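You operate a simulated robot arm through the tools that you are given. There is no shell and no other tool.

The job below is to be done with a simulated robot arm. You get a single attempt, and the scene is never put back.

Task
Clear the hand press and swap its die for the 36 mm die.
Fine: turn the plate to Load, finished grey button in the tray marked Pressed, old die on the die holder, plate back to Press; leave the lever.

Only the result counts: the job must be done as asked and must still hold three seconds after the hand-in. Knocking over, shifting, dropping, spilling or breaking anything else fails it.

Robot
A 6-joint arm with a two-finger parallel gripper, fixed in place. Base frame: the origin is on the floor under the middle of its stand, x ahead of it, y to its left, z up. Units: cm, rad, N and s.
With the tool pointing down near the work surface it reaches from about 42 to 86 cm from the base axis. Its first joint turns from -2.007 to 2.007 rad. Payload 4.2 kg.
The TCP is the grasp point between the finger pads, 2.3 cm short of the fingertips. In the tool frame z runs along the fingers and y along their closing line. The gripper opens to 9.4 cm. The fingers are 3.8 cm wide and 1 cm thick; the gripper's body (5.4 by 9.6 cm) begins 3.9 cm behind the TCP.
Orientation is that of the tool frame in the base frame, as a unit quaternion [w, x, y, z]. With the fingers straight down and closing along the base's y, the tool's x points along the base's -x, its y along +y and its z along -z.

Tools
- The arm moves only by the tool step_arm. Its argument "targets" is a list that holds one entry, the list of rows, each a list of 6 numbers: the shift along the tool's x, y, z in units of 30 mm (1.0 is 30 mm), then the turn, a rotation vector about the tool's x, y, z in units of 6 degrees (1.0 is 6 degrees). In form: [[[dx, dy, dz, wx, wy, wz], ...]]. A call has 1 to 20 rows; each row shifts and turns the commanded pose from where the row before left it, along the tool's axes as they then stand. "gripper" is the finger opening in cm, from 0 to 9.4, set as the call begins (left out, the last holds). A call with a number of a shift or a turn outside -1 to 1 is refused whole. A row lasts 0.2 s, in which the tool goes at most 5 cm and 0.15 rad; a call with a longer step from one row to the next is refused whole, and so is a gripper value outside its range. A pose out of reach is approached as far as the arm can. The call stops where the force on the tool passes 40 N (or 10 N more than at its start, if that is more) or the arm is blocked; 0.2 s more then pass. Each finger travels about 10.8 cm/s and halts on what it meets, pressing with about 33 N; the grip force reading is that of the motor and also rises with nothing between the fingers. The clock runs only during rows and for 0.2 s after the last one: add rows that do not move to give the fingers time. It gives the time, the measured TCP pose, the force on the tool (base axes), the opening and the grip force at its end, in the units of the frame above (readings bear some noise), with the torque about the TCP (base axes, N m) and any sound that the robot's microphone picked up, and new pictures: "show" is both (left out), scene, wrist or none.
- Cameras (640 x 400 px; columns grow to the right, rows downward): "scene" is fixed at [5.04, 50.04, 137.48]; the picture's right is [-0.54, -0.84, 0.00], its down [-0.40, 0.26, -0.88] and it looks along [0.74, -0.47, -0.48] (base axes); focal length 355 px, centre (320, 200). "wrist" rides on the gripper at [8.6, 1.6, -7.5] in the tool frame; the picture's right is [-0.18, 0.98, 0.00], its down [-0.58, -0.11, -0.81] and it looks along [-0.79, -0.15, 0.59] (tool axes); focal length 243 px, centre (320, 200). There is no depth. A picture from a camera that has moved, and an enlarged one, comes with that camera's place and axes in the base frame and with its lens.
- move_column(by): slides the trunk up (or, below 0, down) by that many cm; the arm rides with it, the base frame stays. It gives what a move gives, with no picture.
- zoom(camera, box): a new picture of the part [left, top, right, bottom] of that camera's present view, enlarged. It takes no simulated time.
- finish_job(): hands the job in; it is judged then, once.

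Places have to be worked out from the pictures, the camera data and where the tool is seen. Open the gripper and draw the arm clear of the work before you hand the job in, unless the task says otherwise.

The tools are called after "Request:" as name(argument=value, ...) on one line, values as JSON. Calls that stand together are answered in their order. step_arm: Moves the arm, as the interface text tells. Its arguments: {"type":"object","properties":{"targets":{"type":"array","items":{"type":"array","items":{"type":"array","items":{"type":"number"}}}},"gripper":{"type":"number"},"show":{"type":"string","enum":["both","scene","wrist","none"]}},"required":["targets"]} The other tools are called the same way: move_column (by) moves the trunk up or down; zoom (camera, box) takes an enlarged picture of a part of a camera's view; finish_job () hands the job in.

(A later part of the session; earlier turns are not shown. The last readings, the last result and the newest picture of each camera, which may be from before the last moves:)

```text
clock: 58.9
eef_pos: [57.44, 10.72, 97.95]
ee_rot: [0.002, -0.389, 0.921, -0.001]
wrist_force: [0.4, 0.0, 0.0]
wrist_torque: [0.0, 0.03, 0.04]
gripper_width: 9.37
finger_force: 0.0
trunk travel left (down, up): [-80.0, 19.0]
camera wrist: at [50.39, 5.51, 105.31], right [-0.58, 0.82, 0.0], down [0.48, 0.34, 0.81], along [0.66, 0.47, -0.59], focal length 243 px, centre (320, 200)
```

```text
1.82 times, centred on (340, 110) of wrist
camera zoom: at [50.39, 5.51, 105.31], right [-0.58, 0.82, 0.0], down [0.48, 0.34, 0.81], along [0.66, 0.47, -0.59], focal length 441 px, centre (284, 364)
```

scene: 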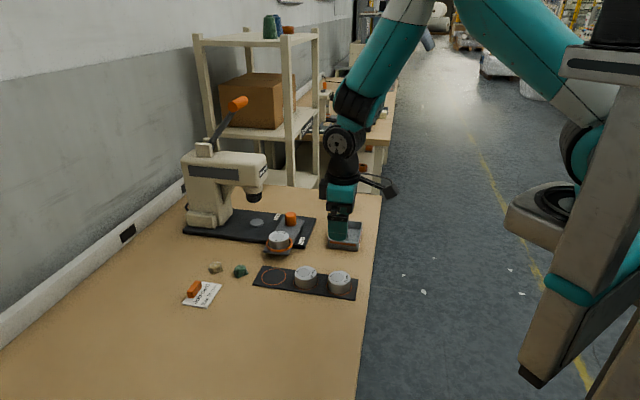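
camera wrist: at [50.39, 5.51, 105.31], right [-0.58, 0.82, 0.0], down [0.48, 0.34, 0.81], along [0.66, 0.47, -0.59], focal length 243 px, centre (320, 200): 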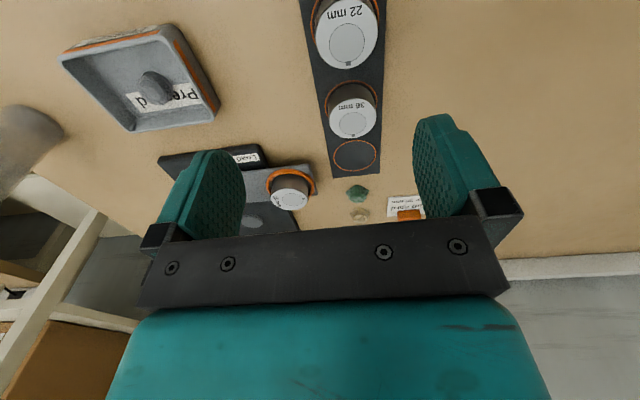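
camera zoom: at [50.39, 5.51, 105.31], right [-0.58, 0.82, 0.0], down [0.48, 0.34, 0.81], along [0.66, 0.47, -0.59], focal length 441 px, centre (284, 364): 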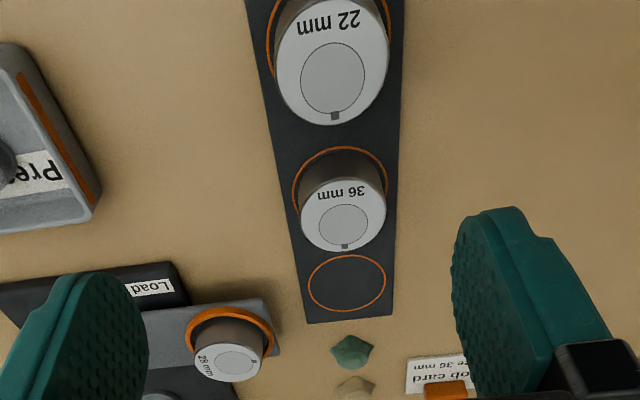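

All three holder places are in view. I zoom in to measure the empty ring and the 36 mm die.

Request:
zoom(camera="wrist", box=[305, 75, 405, 180])

Request:
zoom(camera="wrist", box=[255, 150, 325, 220])

```text
3.81 times, centred on (355, 128) of wrist
camera zoom: at [50.39, 5.51, 105.31], right [-0.58, 0.82, 0.0], down [0.48, 0.34, 0.81], along [0.66, 0.47, -0.59], focal length 924 px, centre (187, 476)
```

zoom: 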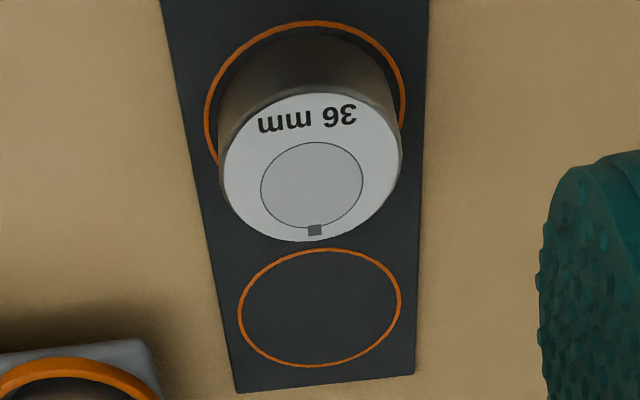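

```text
5.71 times, centred on (290, 185) of wrist
camera zoom: at [50.39, 5.51, 105.31], right [-0.58, 0.82, 0.0], down [0.48, 0.34, 0.81], along [0.66, 0.47, -0.59], focal length 1386 px, centre (491, 286)
```

zoom: 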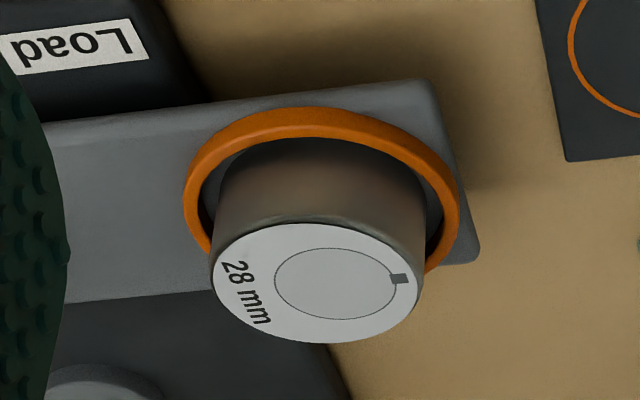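

Measured: empty ring centre (66.8, 23.1), holder top at about 80.55, 36 mm die at (61.3, 17.5) with its top at about 83, dies 5.0 cm across. The seated die's key mark points away from the pivot, so I approach it at yaw 90° and can turn each die to match its place.

Request:
step_arm(targets=[[[-0.815, -0.357, 0, 0, 0, 0], [-0.815, -0.357, 0, 0, 0, 0], [-0.815, -0.357, 0, 0, 0, 0], [-0.815, -0.357, 0, 0, 0, 0], [-0.815, -0.357, 0, 0, 0, 0], [-0.815, -0.357, 0, 0, 0, 0], [-0.815, -0.357, 0, 0, 0, 0], [0, 0, 0, 0, 0, -0.92], [0, 0, 0, 0, 0, -0.92], [0, 0, 0, 0, 0, -0.92], [0, 0, 0, 0, 0, -0.92], [0, 0, 0, 0, 0, -0.92], [0, 0, 0, 0, 0, -0.92], [0, 0, 0, 0, 0, -0.92], [0, 0, 0, 0, 0, -0.92], [0, 0, 0.6, 0, 0, 0], [0, 0, 0.6, 0, 0, 0], [0, 0, 0.6, 0, 0, 0], [0, 0, 0.5, 0, 0, 0], [0, 0, 0, 0, 0, 0]]], gripper=7)

Request:
zoom(camera="wrist", box=[200, 20, 460, 230])

Request:
zoom(camera="scene", box=[235, 180, 325, 270])

```text
clock: 63.1
eef_pos: [74.86, 17.69, 91.13]
ee_rot: [-0.002, 0.707, -0.707, 0.003]
wrist_force: [0.0, -0.6, 0.4]
wrist_torque: [0.0, 0.02, -0.02]
gripper_width: 7.0
finger_force: 0.0
trunk travel left (down, up): [-80.0, 19.0]
camera wrist: at [73.16, 8.98, 98.52], right [-0.98, 0.18, 0.0], down [0.11, 0.58, 0.81], along [0.15, 0.79, -0.59], focal length 243 px, centre (320, 200)
```

scene: 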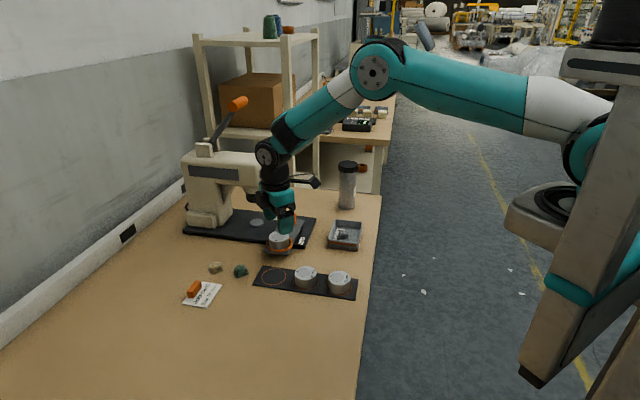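
wrist: 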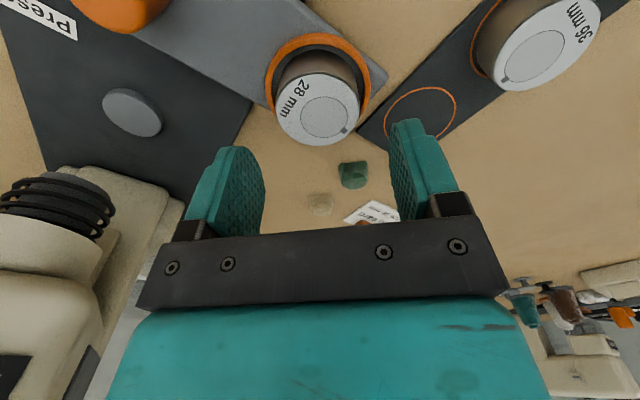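

```text
1.90 times, centred on (330, 125) of wrist
camera zoom: at [73.16, 8.98, 98.52], right [-0.98, 0.18, 0.0], down [0.11, 0.58, 0.81], along [0.15, 0.79, -0.59], focal length 462 px, centre (301, 343)
```

zoom: 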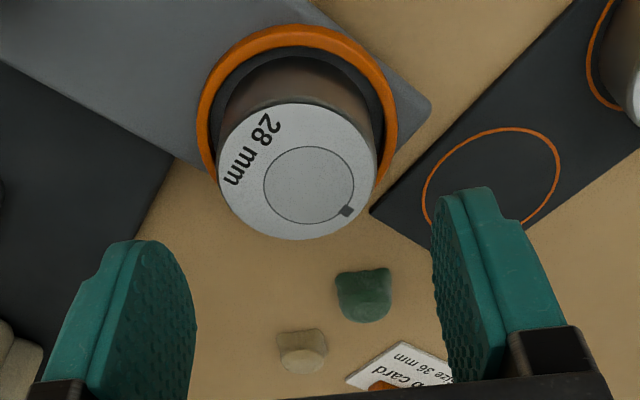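

```text
4.44 times, centred on (280, 225) of scene
camera zoom: at [5.04, 50.04, 137.48], right [-0.54, -0.84, 0.0], down [-0.4, 0.26, -0.88], along [0.74, -0.47, -0.48], focal length 1578 px, centre (498, 89)
```

zoom: 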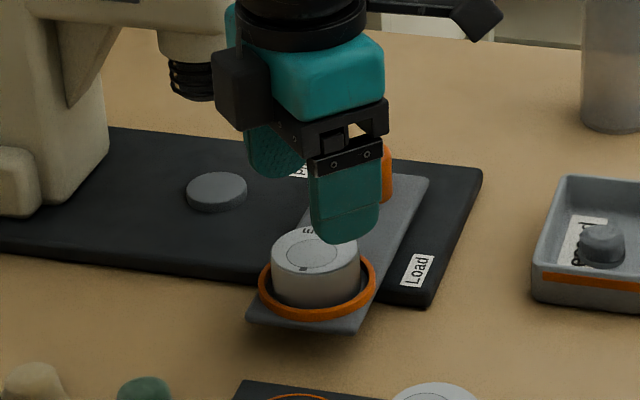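

The tool is centred on the die (centre (74.86, 17.72), top about 85.4). I go down so the fingertips sit just above the seat ring, at TCP z of about 86.2.

Request:
step_arm(targets=[[[0, 0, 0.5, 0, 0, 0], [0, 0, 0.5, 0, 0, 0], [0, 0, 0.4, 0, 0, 0], [0, 0, 0.22, 0, 0, 0], [0, 0, 0, 0, 0, 0]]])

Request:
zoom(camera="wrist", box=[200, 20, 460, 230])

Request:
zoom(camera="scene", box=[245, 200, 315, 265])

```text
clock: 64.3
eef_pos: [74.89, 17.74, 86.18]
ee_rot: [-0.001, 0.707, -0.707, 0.001]
wrist_force: [0.8, 0.7, 0.1]
wrist_torque: [-0.02, -0.02, 0.0]
gripper_width: 7.03
finger_force: 0.1
trunk travel left (down, up): [-80.0, 19.0]
camera wrist: at [73.21, 8.98, 93.54], right [-0.98, 0.18, 0.0], down [0.11, 0.58, 0.81], along [0.15, 0.79, -0.59], focal length 243 px, centre (320, 200)
```

scene: 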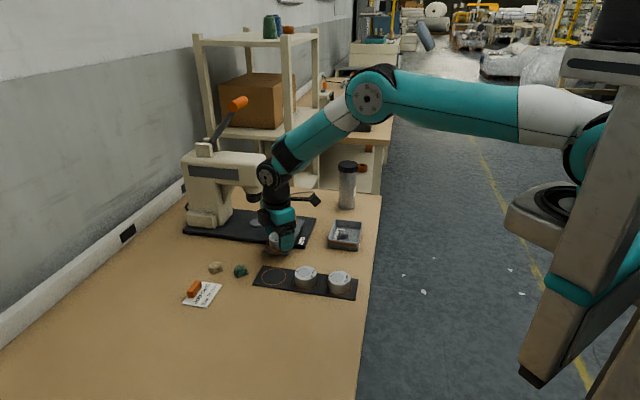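
wrist: 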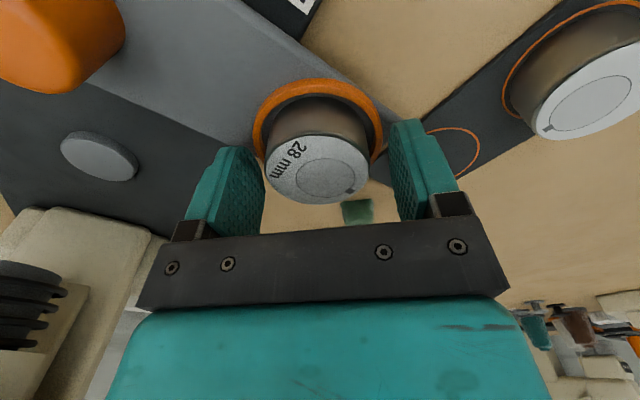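

```text
1.90 times, centred on (330, 125) of wrist
camera zoom: at [73.21, 8.98, 93.54], right [-0.98, 0.18, 0.0], down [0.11, 0.58, 0.81], along [0.15, 0.79, -0.59], focal length 462 px, centre (301, 343)
```

zoom: 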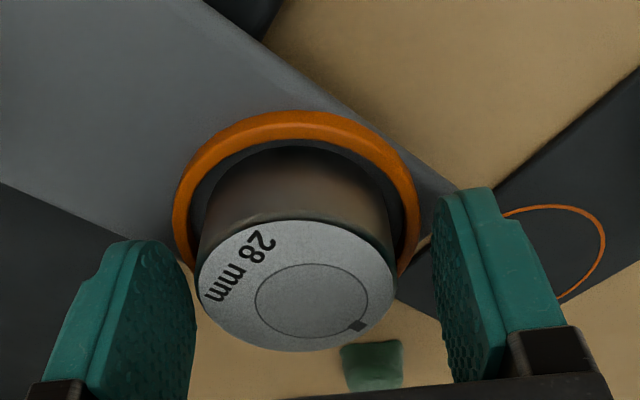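

```text
6.15 times, centred on (280, 232) of scene
camera zoom: at [5.04, 50.04, 137.48], right [-0.54, -0.84, 0.0], down [-0.4, 0.26, -0.88], along [0.74, -0.47, -0.48], focal length 2185 px, centre (566, 0)
```

zoom: 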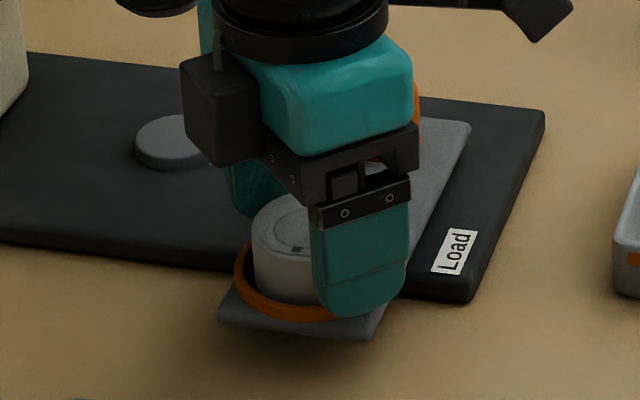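

The fingers straddle the die above the ring without contact. I close on the die.

Request:
step_arm(targets=[[[0, 0, 0, 0, 0, 0], [0, 0, 0, 0, 0, 0], [0, 0, 0, 0, 0, 0], [0, 0, 0, 0, 0, 0]]], gripper=4.2, show="wrist")

```text
clock: 65.3
eef_pos: [74.75, 17.68, 86.12]
ee_rot: [-0.002, 0.708, -0.707, 0.001]
wrist_force: [1.6, 0.6, 0.9]
wrist_torque: [0.02, -0.09, -0.01]
gripper_width: 5.02
finger_force: 32.9
trunk travel left (down, up): [-80.0, 19.0]
camera wrist: at [73.21, 8.98, 93.54], right [-0.98, 0.18, 0.0], down [0.11, 0.58, 0.81], along [0.15, 0.79, -0.59], focal length 243 px, centre (320, 200)
```

wrist: 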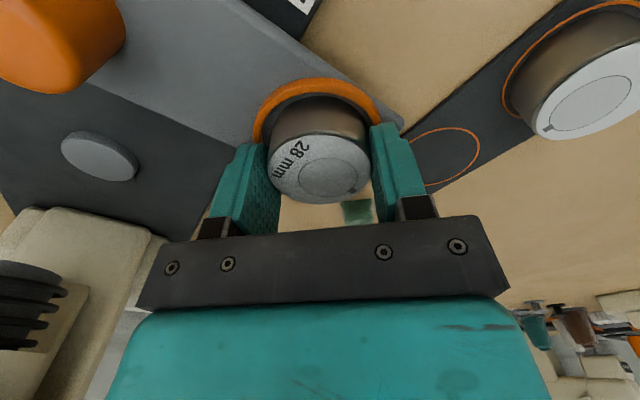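

The die is gripped at 5.02 cm. I lift it straight up, slowly at first.

Request:
step_arm(targets=[[[0, 0, -0.1, 0, 0, 0], [0, 0, -0.2, 0, 0, 0], [0, 0, -0.3, 0, 0, 0], [0, 0, -0.4, 0, 0, 0], [0, 0, -0.5, 0, 0, 0], [0, 0, -0.6, 0, 0, 0], [0, 0, -0.6, 0, 0, 0], [0, 0, 0, 0, 0, 0]]])

Request:
zoom(camera="scene", box=[235, 190, 325, 270])

Request:
zoom(camera="wrist", box=[200, 0, 460, 230])

```text
clock: 67.1
eef_pos: [74.84, 17.76, 94.37]
ee_rot: [-0.001, 0.707, -0.707, 0.002]
wrist_force: [-1.1, -0.2, -3.2]
wrist_torque: [0.0, 0.04, 0.0]
gripper_width: 5.04
finger_force: 32.9
trunk travel left (down, up): [-80.0, 19.0]
camera wrist: at [73.2, 8.96, 101.75], right [-0.98, 0.18, 0.0], down [0.11, 0.58, 0.81], along [0.15, 0.79, -0.59], focal length 243 px, centre (320, 200)
```

scene: 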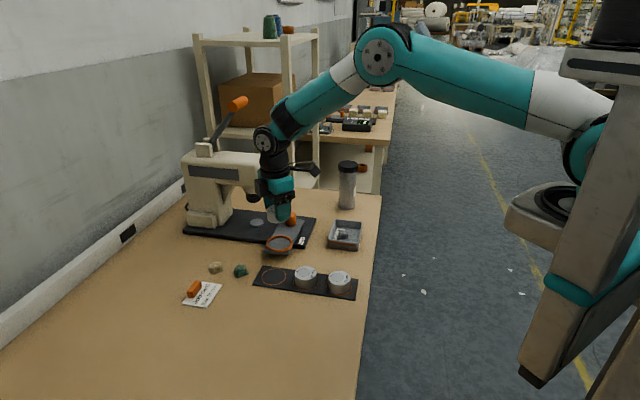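
wrist: 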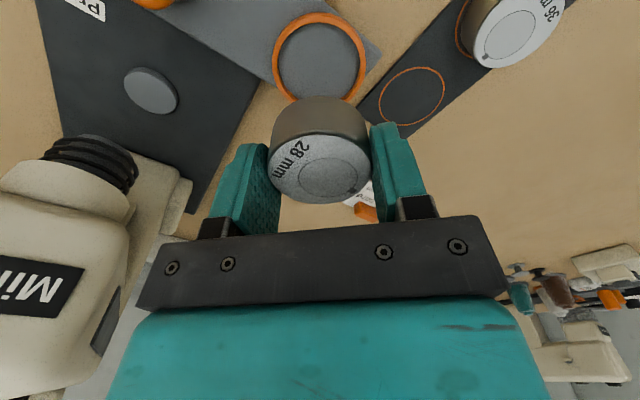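

```text
5.00 times, centred on (280, 230) of scene
camera zoom: at [5.04, 50.04, 137.48], right [-0.54, -0.84, 0.0], down [-0.4, 0.26, -0.88], along [0.74, -0.47, -0.48], focal length 1776 px, centre (520, 50)
```

zoom: 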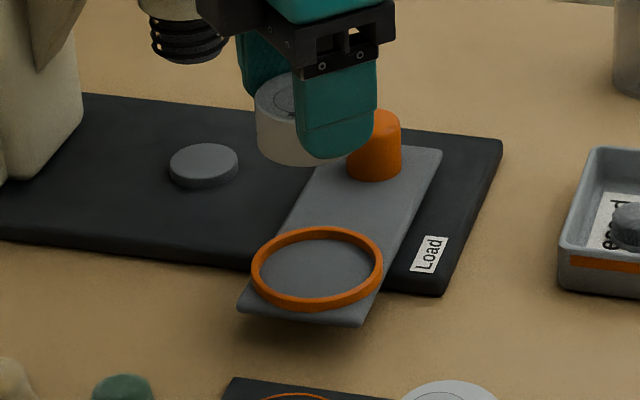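

```text
1.74 times, centred on (330, 115) of wrist
camera zoom: at [73.2, 8.96, 101.75], right [-0.98, 0.18, 0.0], down [0.11, 0.58, 0.81], along [0.15, 0.79, -0.59], focal length 422 px, centre (303, 348)
```

zoom: 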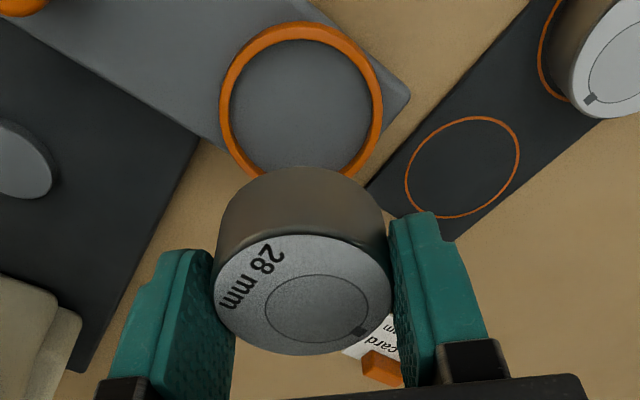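

The die is held cleanly and the seat ring is empty with a flat floor. I turn the tool back to yaw 0° (bringing the key mark in line with the other dies) and carry the die over the empty ring at (67.05, 23.2).

Request:
step_arm(targets=[[[0, 0, 0, 0, 0, 0.9375], [0, 0, 0, 0, 0, 0.9375], [0, 0, 0, 0, 0, 0.9375], [0, 0, 0, 0, 0, 0.9375], [0, 0, 0, 0, 0, 0.9375], [0, 0, 0, 0, 0, 0.9375], [0, 0, 0, 0, 0, 0.9375], [0, 0, 0, 0, 0, 0.9375], [0, 0, 0, 0, 0, 0.9375], [0, 0, 0, 0, 0, 0.9375], [0, 0, 0, 0, 0, 0.9375], [0, 0, 0, 0, 0, 0.9375], [0, 0, 0, 0, 0, 0.9375], [0, 0, 0, 0, 0, 0.9375], [0, 0, 0, 0, 0, 0.9375], [0, 0, 0, 0, 0, 0.9375], [0.867, 0.6, 0, 0, 0, 0], [0.867, 0.6, 0, 0, 0, 0], [0.867, 0.6, 0, 0, 0, 0], [0, 0, 0, 0, 0, 0]]])

Request:
zoom(camera="wrist", box=[160, 0, 480, 220])

Request:
zoom(camera="scene", box=[220, 200, 360, 310])

```text
clock: 71.3
eef_pos: [66.77, 22.86, 94.23]
ee_rot: [0.001, -0.001, 1.0, 0.0]
wrist_force: [0.4, -0.6, -3.0]
wrist_torque: [0.03, 0.02, 0.01]
gripper_width: 5.01
finger_force: 33.2
trunk travel left (down, up): [-80.0, 19.0]
camera wrist: at [58.17, 24.44, 101.65], right [0.18, 0.98, 0.0], down [0.58, -0.11, 0.81], along [0.8, -0.15, -0.59], focal length 243 px, centre (320, 200)
```

scene: 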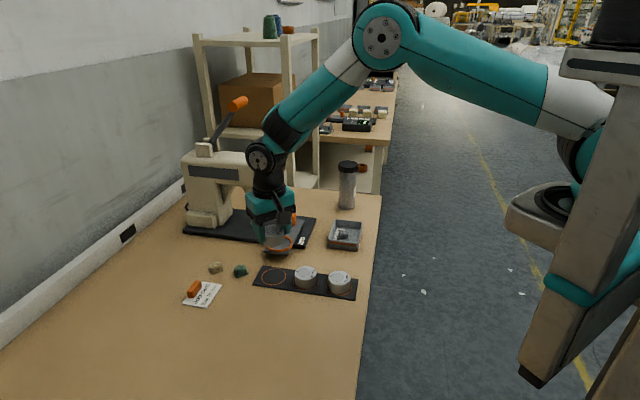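
wrist: 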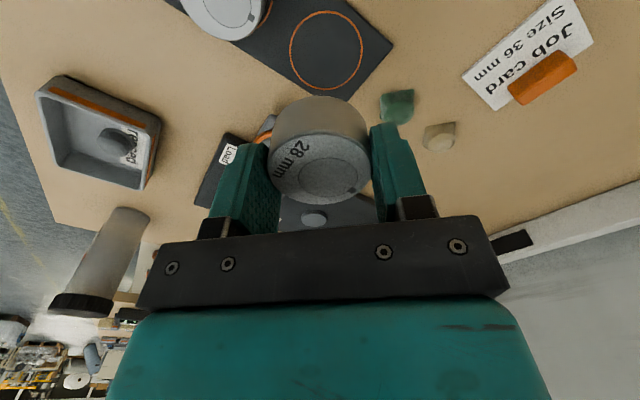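

```text
1.82 times, centred on (320, 110) of wrist
camera zoom: at [58.17, 24.44, 101.65], right [0.18, 0.98, 0.0], down [0.58, -0.11, 0.81], along [0.8, -0.15, -0.59], focal length 441 px, centre (320, 364)
```

zoom: 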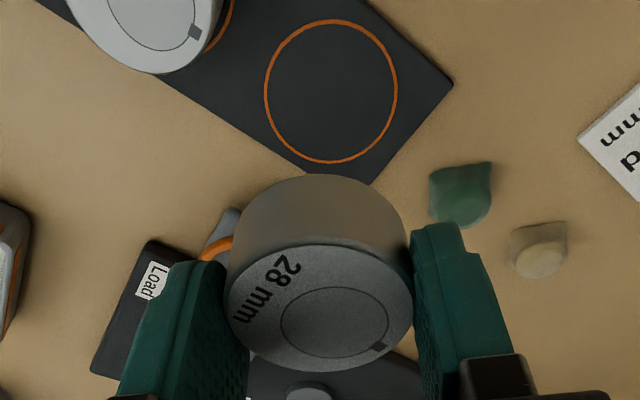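

```text
3.64 times, centred on (290, 255) of scene
camera zoom: at [5.04, 50.04, 137.48], right [-0.54, -0.84, 0.0], down [-0.4, 0.26, -0.88], along [0.74, -0.47, -0.48], focal length 1291 px, centre (429, 0)
```

zoom: 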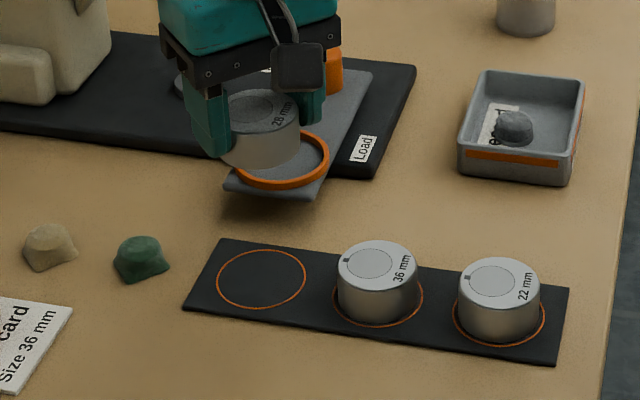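

The key mark now lines up with the neighbours' and the empty ring refines to (67.08, 23.22). I correct the position and lower the die to just above the holder.

Request:
step_arm(targets=[[[-0.077, 0.12, 0.4, 0, 0, 0], [0, 0, 0.7, 0, 0, 0], [0, 0, 0.7, 0, 0, 0], [0, 0, 0.6, 0, 0, 0], [0, 0, 0.4, 0, 0, 0], [0, 0, 0.2, 0, 0, 0], [0, 0, 0, 0, 0, 0]]])

Request:
zoom(camera="wrist", box=[200, 40, 440, 220])

Request:
zoom(camera="scene", box=[220, 230, 330, 310])

```text
clock: 72.9
eef_pos: [67.25, 23.36, 85.35]
ee_rot: [0.001, -0.001, 1.0, 0.001]
wrist_force: [0.1, 0.2, -1.8]
wrist_torque: [-0.02, 0.0, 0.02]
gripper_width: 5.0
finger_force: 32.5
trunk travel left (down, up): [-80.0, 19.0]
camera wrist: at [58.6, 24.87, 92.72], right [0.18, 0.98, 0.0], down [0.58, -0.11, 0.81], along [0.8, -0.15, -0.59], focal length 243 px, centre (320, 200)
```

scene: 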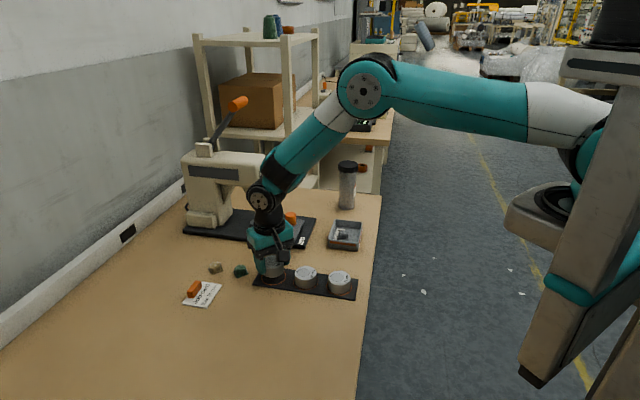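
wrist: 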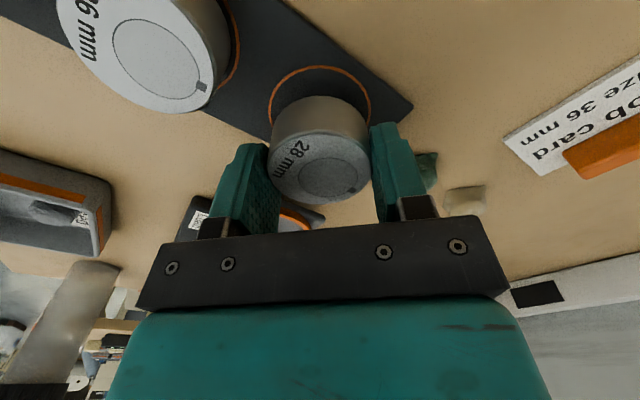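

```text
2.22 times, centred on (320, 130) of wrist
camera zoom: at [58.6, 24.87, 92.72], right [0.18, 0.98, 0.0], down [0.58, -0.11, 0.81], along [0.8, -0.15, -0.59], focal length 539 px, centre (320, 356)
```

zoom: 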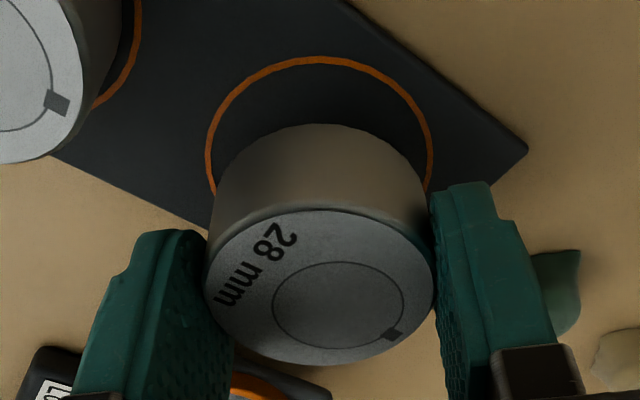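

```text
5.00 times, centred on (275, 270) of scene
camera zoom: at [5.04, 50.04, 137.48], right [-0.54, -0.84, 0.0], down [-0.4, 0.26, -0.88], along [0.74, -0.47, -0.48], focal length 1776 px, centre (545, -150)
```

zoom: 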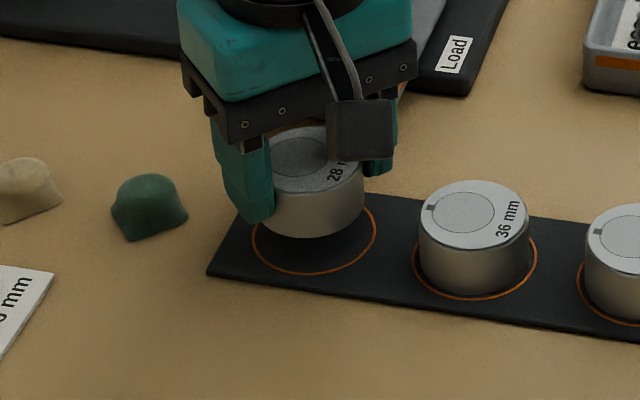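

The die is nearly concentric with the ring; I nudge it 1.5 mm back and go down, then feel for contact.

Request:
step_arm(targets=[[[0.05, 0, 0.15, 0, 0, 0], [0, 0, 0.15, 0, 0, 0], [0, 0, 0.1, 0, 0, 0], [0, 0, 0, 0, 0, 0]]], show="none")

Request:
step_arm(targets=[[[0, 0, 0.04, 0, 0, 0], [0, 0, 0.03, 0, 0, 0], [0, 0, 0, 0, 0, 0]]], show="none")

```text
clock: 73.9
eef_pos: [67.13, 23.33, 84.13]
ee_rot: [0.002, -0.001, 1.0, -0.001]
wrist_force: [-0.8, -0.6, -3.1]
wrist_torque: [-0.03, 0.01, 0.01]
gripper_width: 5.01
finger_force: 33.3
trunk travel left (down, up): [-80.0, 19.0]
```

```text
clock: 74.7
eef_pos: [67.17, 23.31, 83.99]
ee_rot: [0.002, -0.001, 1.0, 0.0]
wrist_force: [-0.7, 0.4, -2.7]
wrist_torque: [0.02, 0.03, 0.02]
gripper_width: 5.01
finger_force: 32.6
trunk travel left (down, up): [-80.0, 19.0]
```

Still carrying the die's weight freely. I keep feeling down in small steps.

Request:
step_arm(targets=[[[0, 0, 0.04, 0, 0, 0], [0, 0, 0.03, 0, 0, 0], [0, 0, 0, 0, 0, 0]]], show="none")

Request:
step_arm(targets=[[[0, 0, 0.03, 0, 0, 0], [0, 0, 0.02, 0, 0, 0], [0, 0, 0, 0, 0, 0]]], show="none")

```text
clock: 75.5
eef_pos: [67.15, 23.43, 83.71]
ee_rot: [0.002, 0.0, 1.0, 0.001]
wrist_force: [-0.3, 0.2, -3.5]
wrist_torque: [0.04, 0.01, 0.0]
gripper_width: 5.01
finger_force: 32.8
trunk travel left (down, up): [-80.0, 19.0]
```

```text
clock: 76.3
eef_pos: [67.18, 23.47, 83.53]
ee_rot: [0.002, -0.001, 1.0, -0.001]
wrist_force: [0.2, -0.8, -3.4]
wrist_torque: [0.0, 0.02, 0.02]
gripper_width: 4.98
finger_force: 33.0
trunk travel left (down, up): [-80.0, 19.0]
```

No contact yet at 83.5. I continue in 1.5 mm steps with a slight trim in y.

Request:
step_arm(targets=[[[0, -0.04, 0.03, 0, 0, 0], [0, 0, 0.03, 0, 0, 0], [0, 0, 0, 0, 0, 0]]], show="none")

Request:
step_arm(targets=[[[0, 0, 0.03, 0, 0, 0], [0, 0, 0.02, 0, 0, 0], [0, 0, 0, 0, 0, 0]]], show="none")

Request:
zoom(camera="scene", box=[220, 230, 330, 310])

```text
clock: 77.1
eef_pos: [67.21, 23.4, 83.62]
ee_rot: [0.003, -0.001, 1.0, 0.001]
wrist_force: [-3.3, -1.3, 17.1]
wrist_torque: [-0.35, 0.43, -0.02]
gripper_width: 5.0
finger_force: 33.1
trunk travel left (down, up): [-80.0, 19.0]
```

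```text
clock: 77.9
eef_pos: [67.14, 23.4, 83.41]
ee_rot: [0.004, 0.001, 1.0, 0.002]
wrist_force: [3.1, -0.8, 29.2]
wrist_torque: [-0.04, -0.15, 0.0]
gripper_width: 5.05
finger_force: 33.1
trunk travel left (down, up): [-80.0, 19.0]
```

```text
5.00 times, centred on (275, 270) of scene
camera zoom: at [5.04, 50.04, 137.48], right [-0.54, -0.84, 0.0], down [-0.4, 0.26, -0.88], along [0.74, -0.47, -0.48], focal length 1776 px, centre (545, -150)
```

zoom: 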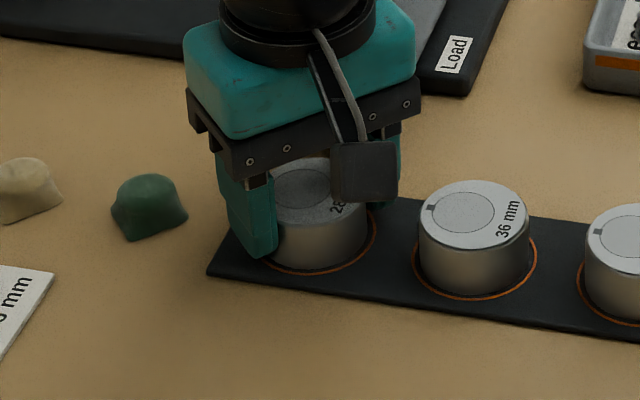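

The die has touched down at TCP z of about 83.5 and sits concentric in its ring. I ease off, open, and rise straight up.

Request:
step_arm(targets=[[[0, 0, -0.04, 0, 0, 0], [0, 0, 0, 0, 0, 0]]], show="none")

Request:
step_arm(targets=[[[0, 0, 0, 0, 0, 0], [0, 0, 0, 0, 0, 0], [0, 0, 0, 0, 0, 0], [0, 0, -0.2, 0, 0, 0], [0, 0, -0.5, 0, 0, 0], [0, 0, -0.8, 0, 0, 0], [0, 0, -0.8, 0, 0, 0], [0, 0, -0.8, 0, 0, 0], [0, 0, 0, 0, 0, 0]]], gripper=6.8)

Request:
zoom(camera="scene", box=[220, 230, 370, 310])

```text
clock: 78.5
eef_pos: [67.18, 23.3, 83.37]
ee_rot: [0.004, 0.0, 1.0, 0.001]
wrist_force: [9.4, 0.8, 21.1]
wrist_torque: [0.13, -0.74, -0.02]
gripper_width: 5.02
finger_force: 32.8
trunk travel left (down, up): [-80.0, 19.0]
```

```text
clock: 80.5
eef_pos: [67.07, 23.4, 92.48]
ee_rot: [0.003, -0.001, 1.0, 0.0]
wrist_force: [0.9, -0.2, 0.5]
wrist_torque: [0.0, -0.02, 0.0]
gripper_width: 6.81
finger_force: 0.0
trunk travel left (down, up): [-80.0, 19.0]
camera wrist: at [58.39, 24.82, 99.84], right [0.18, 0.98, 0.0], down [0.58, -0.11, 0.81], along [0.8, -0.15, -0.59], focal length 243 px, centre (320, 200)
```

scene: 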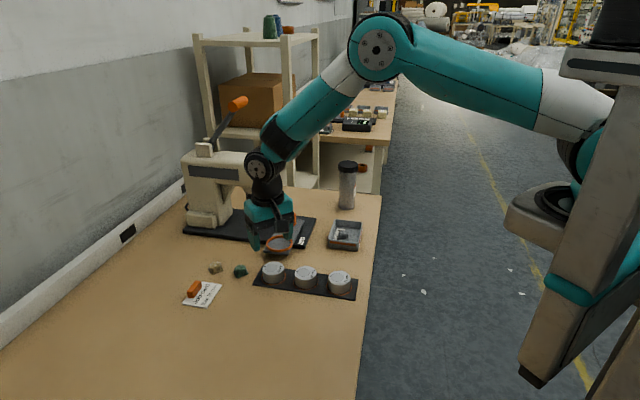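
wrist: 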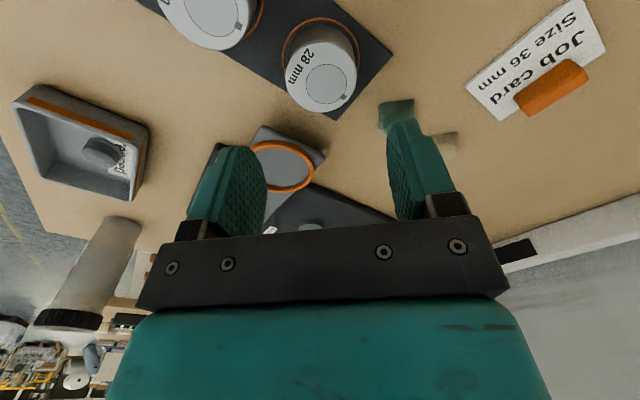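

```text
4.27 times, centred on (295, 270) of scene
camera zoom: at [5.04, 50.04, 137.48], right [-0.54, -0.84, 0.0], down [-0.4, 0.26, -0.88], along [0.74, -0.47, -0.48], focal length 1515 px, centre (427, -99)
```

zoom: 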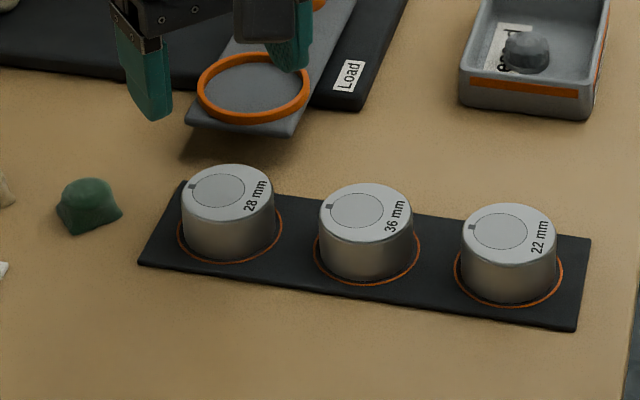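

The 28 mm die now stands in the empty ring, aligned with the others. I move above the 36 mm die at yaw 0°.

Request:
step_arm(targets=[[[0.62, -0.633, 0, 0, 0, 0], [0.62, -0.633, 0, 0, 0, 0], [0.62, -0.633, 0, 0, 0, 0], [0, 0, 0, 0, 0, 0]]], gripper=6.6)

Request:
zoom(camera="wrist", box=[200, 0, 460, 200])

```text
clock: 81.5
eef_pos: [61.5, 17.76, 92.58]
ee_rot: [0.002, -0.001, 1.0, 0.0]
wrist_force: [0.6, -0.3, 0.3]
wrist_torque: [0.01, 0.01, -0.03]
gripper_width: 6.62
finger_force: 0.1
trunk travel left (down, up): [-80.0, 19.0]
camera wrist: at [52.86, 19.15, 99.91], right [0.18, 0.98, 0.0], down [0.58, -0.11, 0.81], along [0.8, -0.15, -0.59], focal length 243 px, centre (320, 200)
```

scene: 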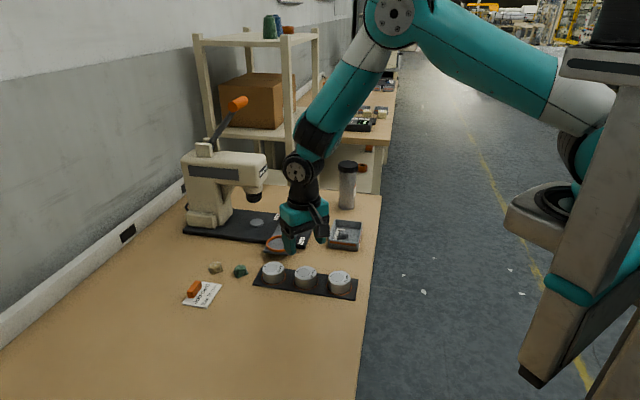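
wrist: 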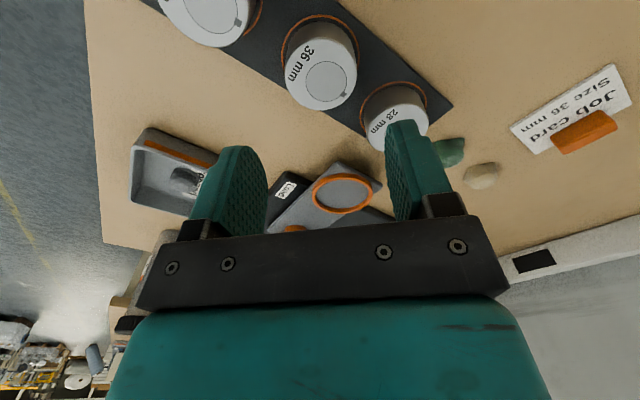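

```text
2.00 times, centred on (330, 100) of wrist
camera zoom: at [52.86, 19.15, 99.91], right [0.18, 0.98, 0.0], down [0.58, -0.11, 0.81], along [0.8, -0.15, -0.59], focal length 485 px, centre (300, 400)
```

zoom: 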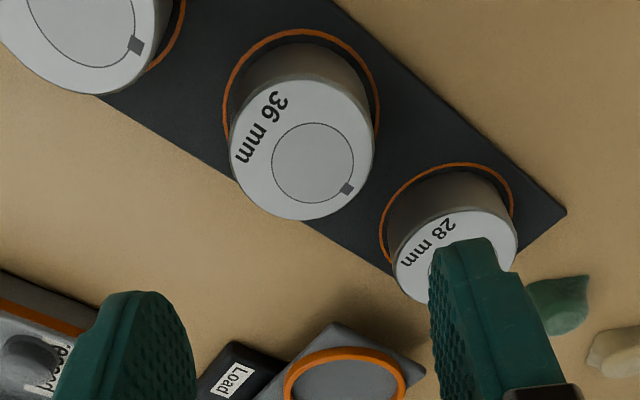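

The 36 mm die centres at about (61.38, 17.6) by the combined views. I trim slightly and descend around it to TCP z of about 83.7.

Request:
step_arm(targets=[[[0.03, -0.04, 0.5, 0, 0, 0], [0, 0, 0.7, 0, 0, 0], [0, 0, 0.7, 0, 0, 0], [0, 0, 0.5, 0, 0, 0], [0, 0, 0.3, 0, 0, 0], [0, 0, 0.25, 0, 0, 0], [0, 0, 0, 0, 0, 0]]])

Request:
zoom(camera="wrist", box=[180, 0, 460, 220])

Request:
zoom(camera="scene", box=[240, 230, 370, 310])

```text
clock: 83.1
eef_pos: [61.44, 17.34, 83.77]
ee_rot: [0.002, -0.001, 1.0, 0.0]
wrist_force: [0.2, -0.7, 0.6]
wrist_torque: [-0.04, 0.02, 0.03]
gripper_width: 6.58
finger_force: 0.0
trunk travel left (down, up): [-80.0, 19.0]
camera wrist: at [52.83, 19.01, 91.17], right [0.18, 0.98, 0.0], down [0.58, -0.11, 0.81], along [0.8, -0.15, -0.59], focal length 243 px, centre (320, 200)
```

scene: 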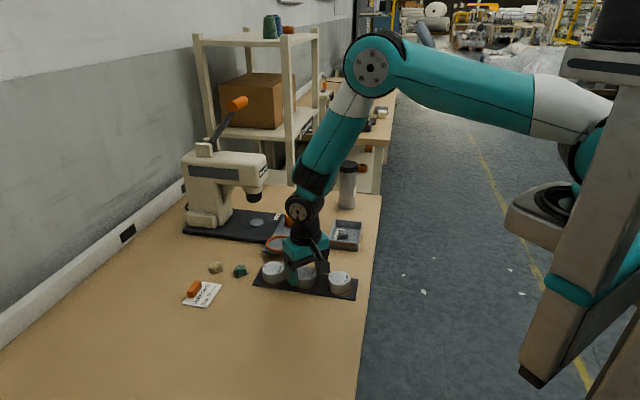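
wrist: 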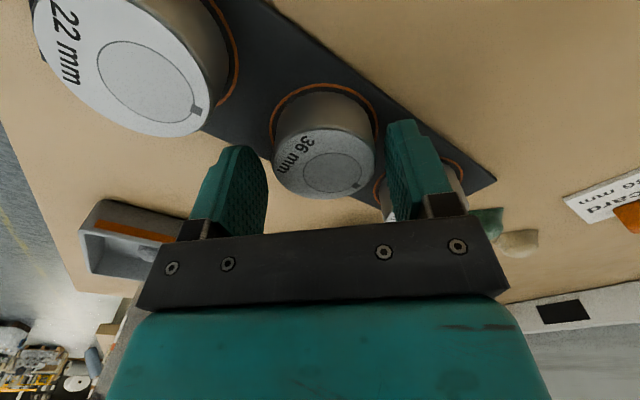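

```text
1.82 times, centred on (320, 110) of wrist
camera zoom: at [52.83, 19.01, 91.17], right [0.18, 0.98, 0.0], down [0.58, -0.11, 0.81], along [0.8, -0.15, -0.59], focal length 441 px, centre (320, 364)
```

zoom: 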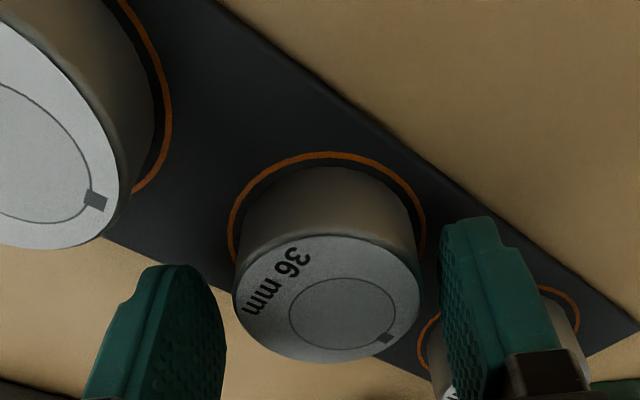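

```text
4.92 times, centred on (305, 270) of scene
camera zoom: at [5.04, 50.04, 137.48], right [-0.54, -0.84, 0.0], down [-0.4, 0.26, -0.88], along [0.74, -0.47, -0.48], focal length 1748 px, centre (394, -145)
```

zoom: 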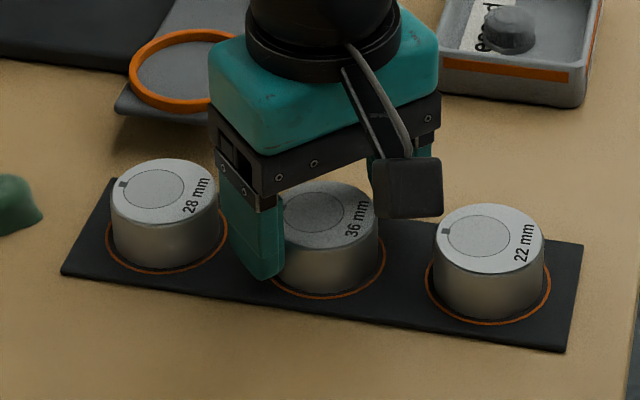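

The fingers straddle the 36 mm die with clearance to both neighbours. I close on it.

Request:
step_arm(targets=[[[0, 0, 0, 0, 0, 0], [0, 0, 0, 0, 0, 0], [0, 0, 0, 0, 0, 0], [0, 0, 0, 0, 0, 0]]], gripper=4.2, show="wrist")

```text
clock: 84.1
eef_pos: [61.48, 17.46, 83.84]
ee_rot: [0.001, -0.001, 1.0, -0.001]
wrist_force: [1.3, 0.7, -0.9]
wrist_torque: [0.09, -0.11, -0.03]
gripper_width: 4.97
finger_force: 33.2
trunk travel left (down, up): [-80.0, 19.0]
camera wrist: at [52.83, 19.02, 91.18], right [0.18, 0.98, 0.0], down [0.58, -0.11, 0.81], along [0.8, -0.15, -0.59], focal length 243 px, centre (320, 200)
```

wrist: 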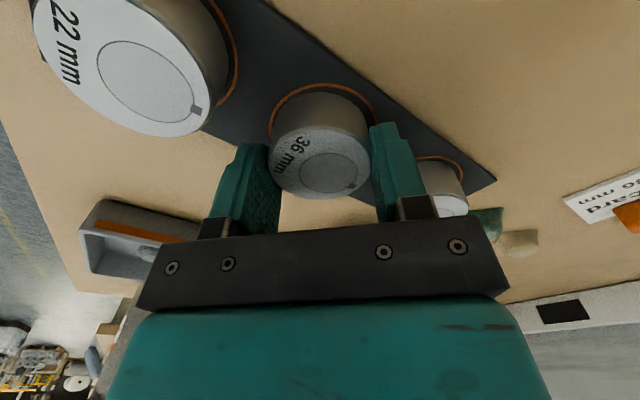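

The 36 mm die is gripped at 4.97 cm. I lift it straight up and carry it over to above the seat.

Request:
step_arm(targets=[[[0, 0, -0.1, 0, 0, 0], [0, 0, -0.3, 0, 0, 0], [0, 0, -0.5, 0, 0, 0], [0, 0, -0.7, 0, 0, 0], [0, 0, -0.9, 0, 0, 0], [0, 0, -0.9, 0, 0, 0], [-0.89, 0.012, 0, 0, 0, 0], [-0.89, 0.012, 0, 0, 0, 0], [-0.89, 0.012, 0, 0, 0, 0], [-0.89, 0.012, 0, 0, 0, 0], [-0.89, 0.012, 0, 0, 0, 0], [0, 0, 0, 0, 0, 0]]])

Request:
zoom(camera="wrist", box=[200, 0, 440, 200])

Request:
zoom(camera="scene", box=[220, 180, 370, 310])

```text
clock: 86.7
eef_pos: [74.76, 17.67, 94.06]
ee_rot: [0.002, -0.001, 1.0, 0.0]
wrist_force: [-0.9, 1.0, -3.6]
wrist_torque: [0.04, -0.01, -0.04]
gripper_width: 4.98
finger_force: 32.7
trunk travel left (down, up): [-80.0, 19.0]
camera wrist: at [66.12, 19.18, 101.39], right [0.18, 0.98, 0.0], down [0.58, -0.11, 0.81], along [0.8, -0.15, -0.59], focal length 243 px, centre (320, 200)
```

scene: 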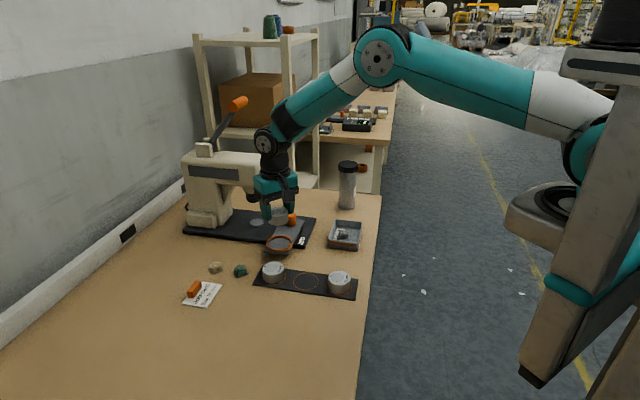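
wrist: 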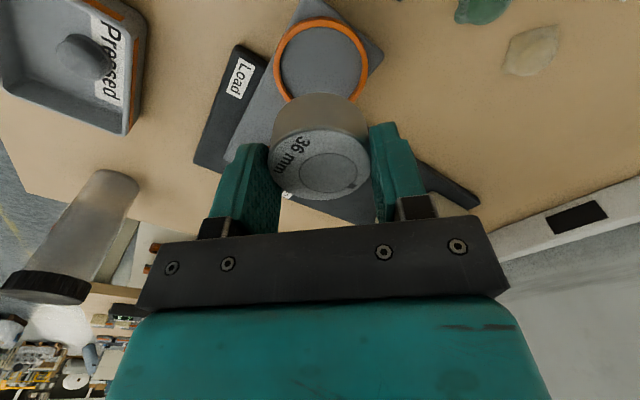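

```text
2.00 times, centred on (320, 100) of wrist
camera zoom: at [66.12, 19.18, 101.39], right [0.18, 0.98, 0.0], down [0.58, -0.11, 0.81], along [0.8, -0.15, -0.59], focal length 485 px, centre (320, 400)
```

zoom: 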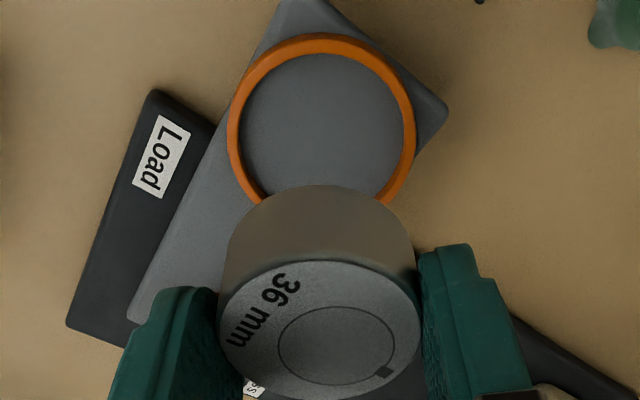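

```text
3.08 times, centred on (295, 245) of scene
camera zoom: at [5.04, 50.04, 137.48], right [-0.54, -0.84, 0.0], down [-0.4, 0.26, -0.88], along [0.74, -0.47, -0.48], focal length 1093 px, centre (397, 62)
```

zoom: 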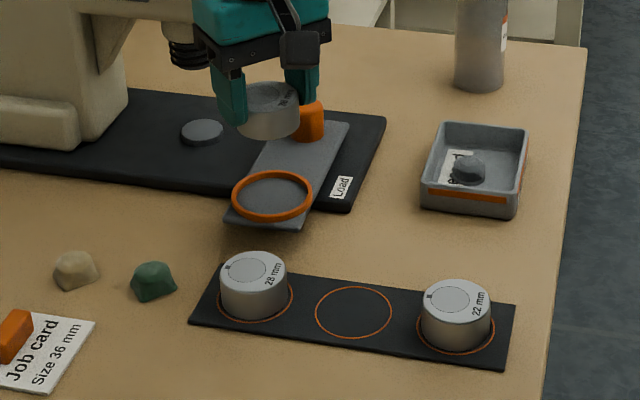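

The ring measures (74.75–74.84, 17.65) from this view and the held die is within 1 mm of it. I turn the tool to yaw 90° so the key mark points outward, as the old die's did, and check again.

Request:
step_arm(targets=[[[0, 0, 0, 0, 0, -0.9375], [0, 0, 0, 0, 0, -0.9375], [0, 0, 0, 0, 0, -0.9375], [0, 0, 0, 0, 0, -0.9375], [0, 0, 0, 0, 0, -0.9375], [0, 0, 0, 0, 0, -0.9375], [0, 0, 0, 0, 0, -0.9375], [0, 0, 0, 0, 0, -0.9375], [0, 0, 0, 0, 0, -0.9375], [0, 0, 0, 0, 0, -0.9375], [0, 0, 0, 0, 0, -0.9375], [0, 0, 0, 0, 0, -0.9375], [0, 0, 0, 0, 0, -0.9375], [0, 0, 0, 0, 0, -0.9375], [0, 0, 0, 0, 0, -0.9375], [0, 0, 0, 0, 0, -0.9375], [0, 0, 0.5, 0, 0, 0], [0, 0, 0.4, 0, 0, 0], [0, 0, 0, 0, 0, 0]]])

Request:
zoom(camera="wrist", box=[200, 0, 440, 200])

```text
clock: 90.7
eef_pos: [74.77, 17.67, 91.31]
ee_rot: [-0.001, 0.707, -0.707, 0.001]
wrist_force: [-0.3, 0.0, -2.7]
wrist_torque: [-0.02, -0.03, 0.01]
gripper_width: 4.97
finger_force: 33.6
trunk travel left (down, up): [-80.0, 19.0]
camera wrist: at [73.11, 8.93, 98.67], right [-0.98, 0.18, 0.0], down [0.11, 0.58, 0.81], along [0.15, 0.79, -0.59], focal length 243 px, centre (320, 200)
```

scene: 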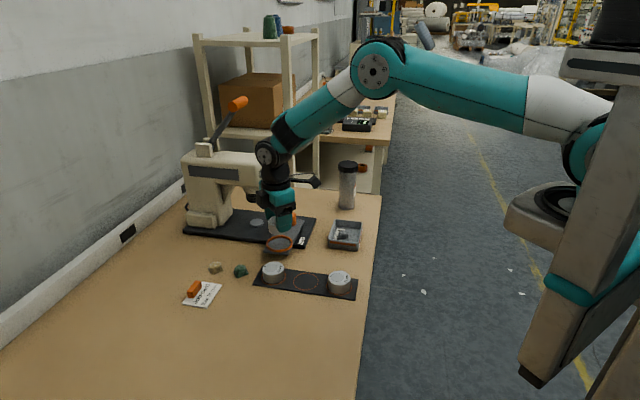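
wrist: 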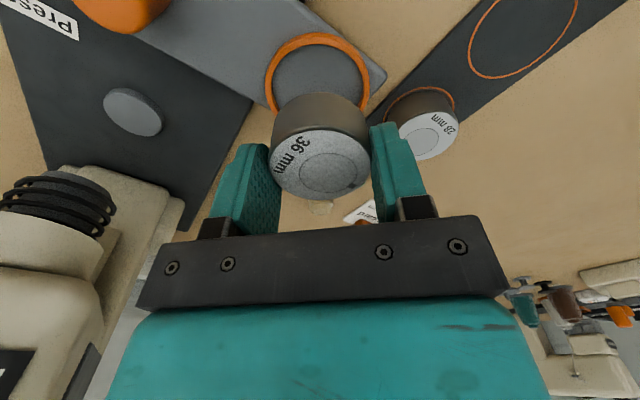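

```text
2.00 times, centred on (320, 100) of wrist
camera zoom: at [73.11, 8.93, 98.67], right [-0.98, 0.18, 0.0], down [0.11, 0.58, 0.81], along [0.15, 0.79, -0.59], focal length 485 px, centre (320, 400)
```

zoom: 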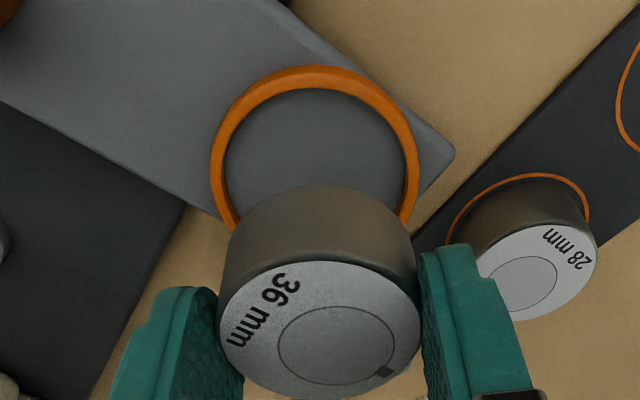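

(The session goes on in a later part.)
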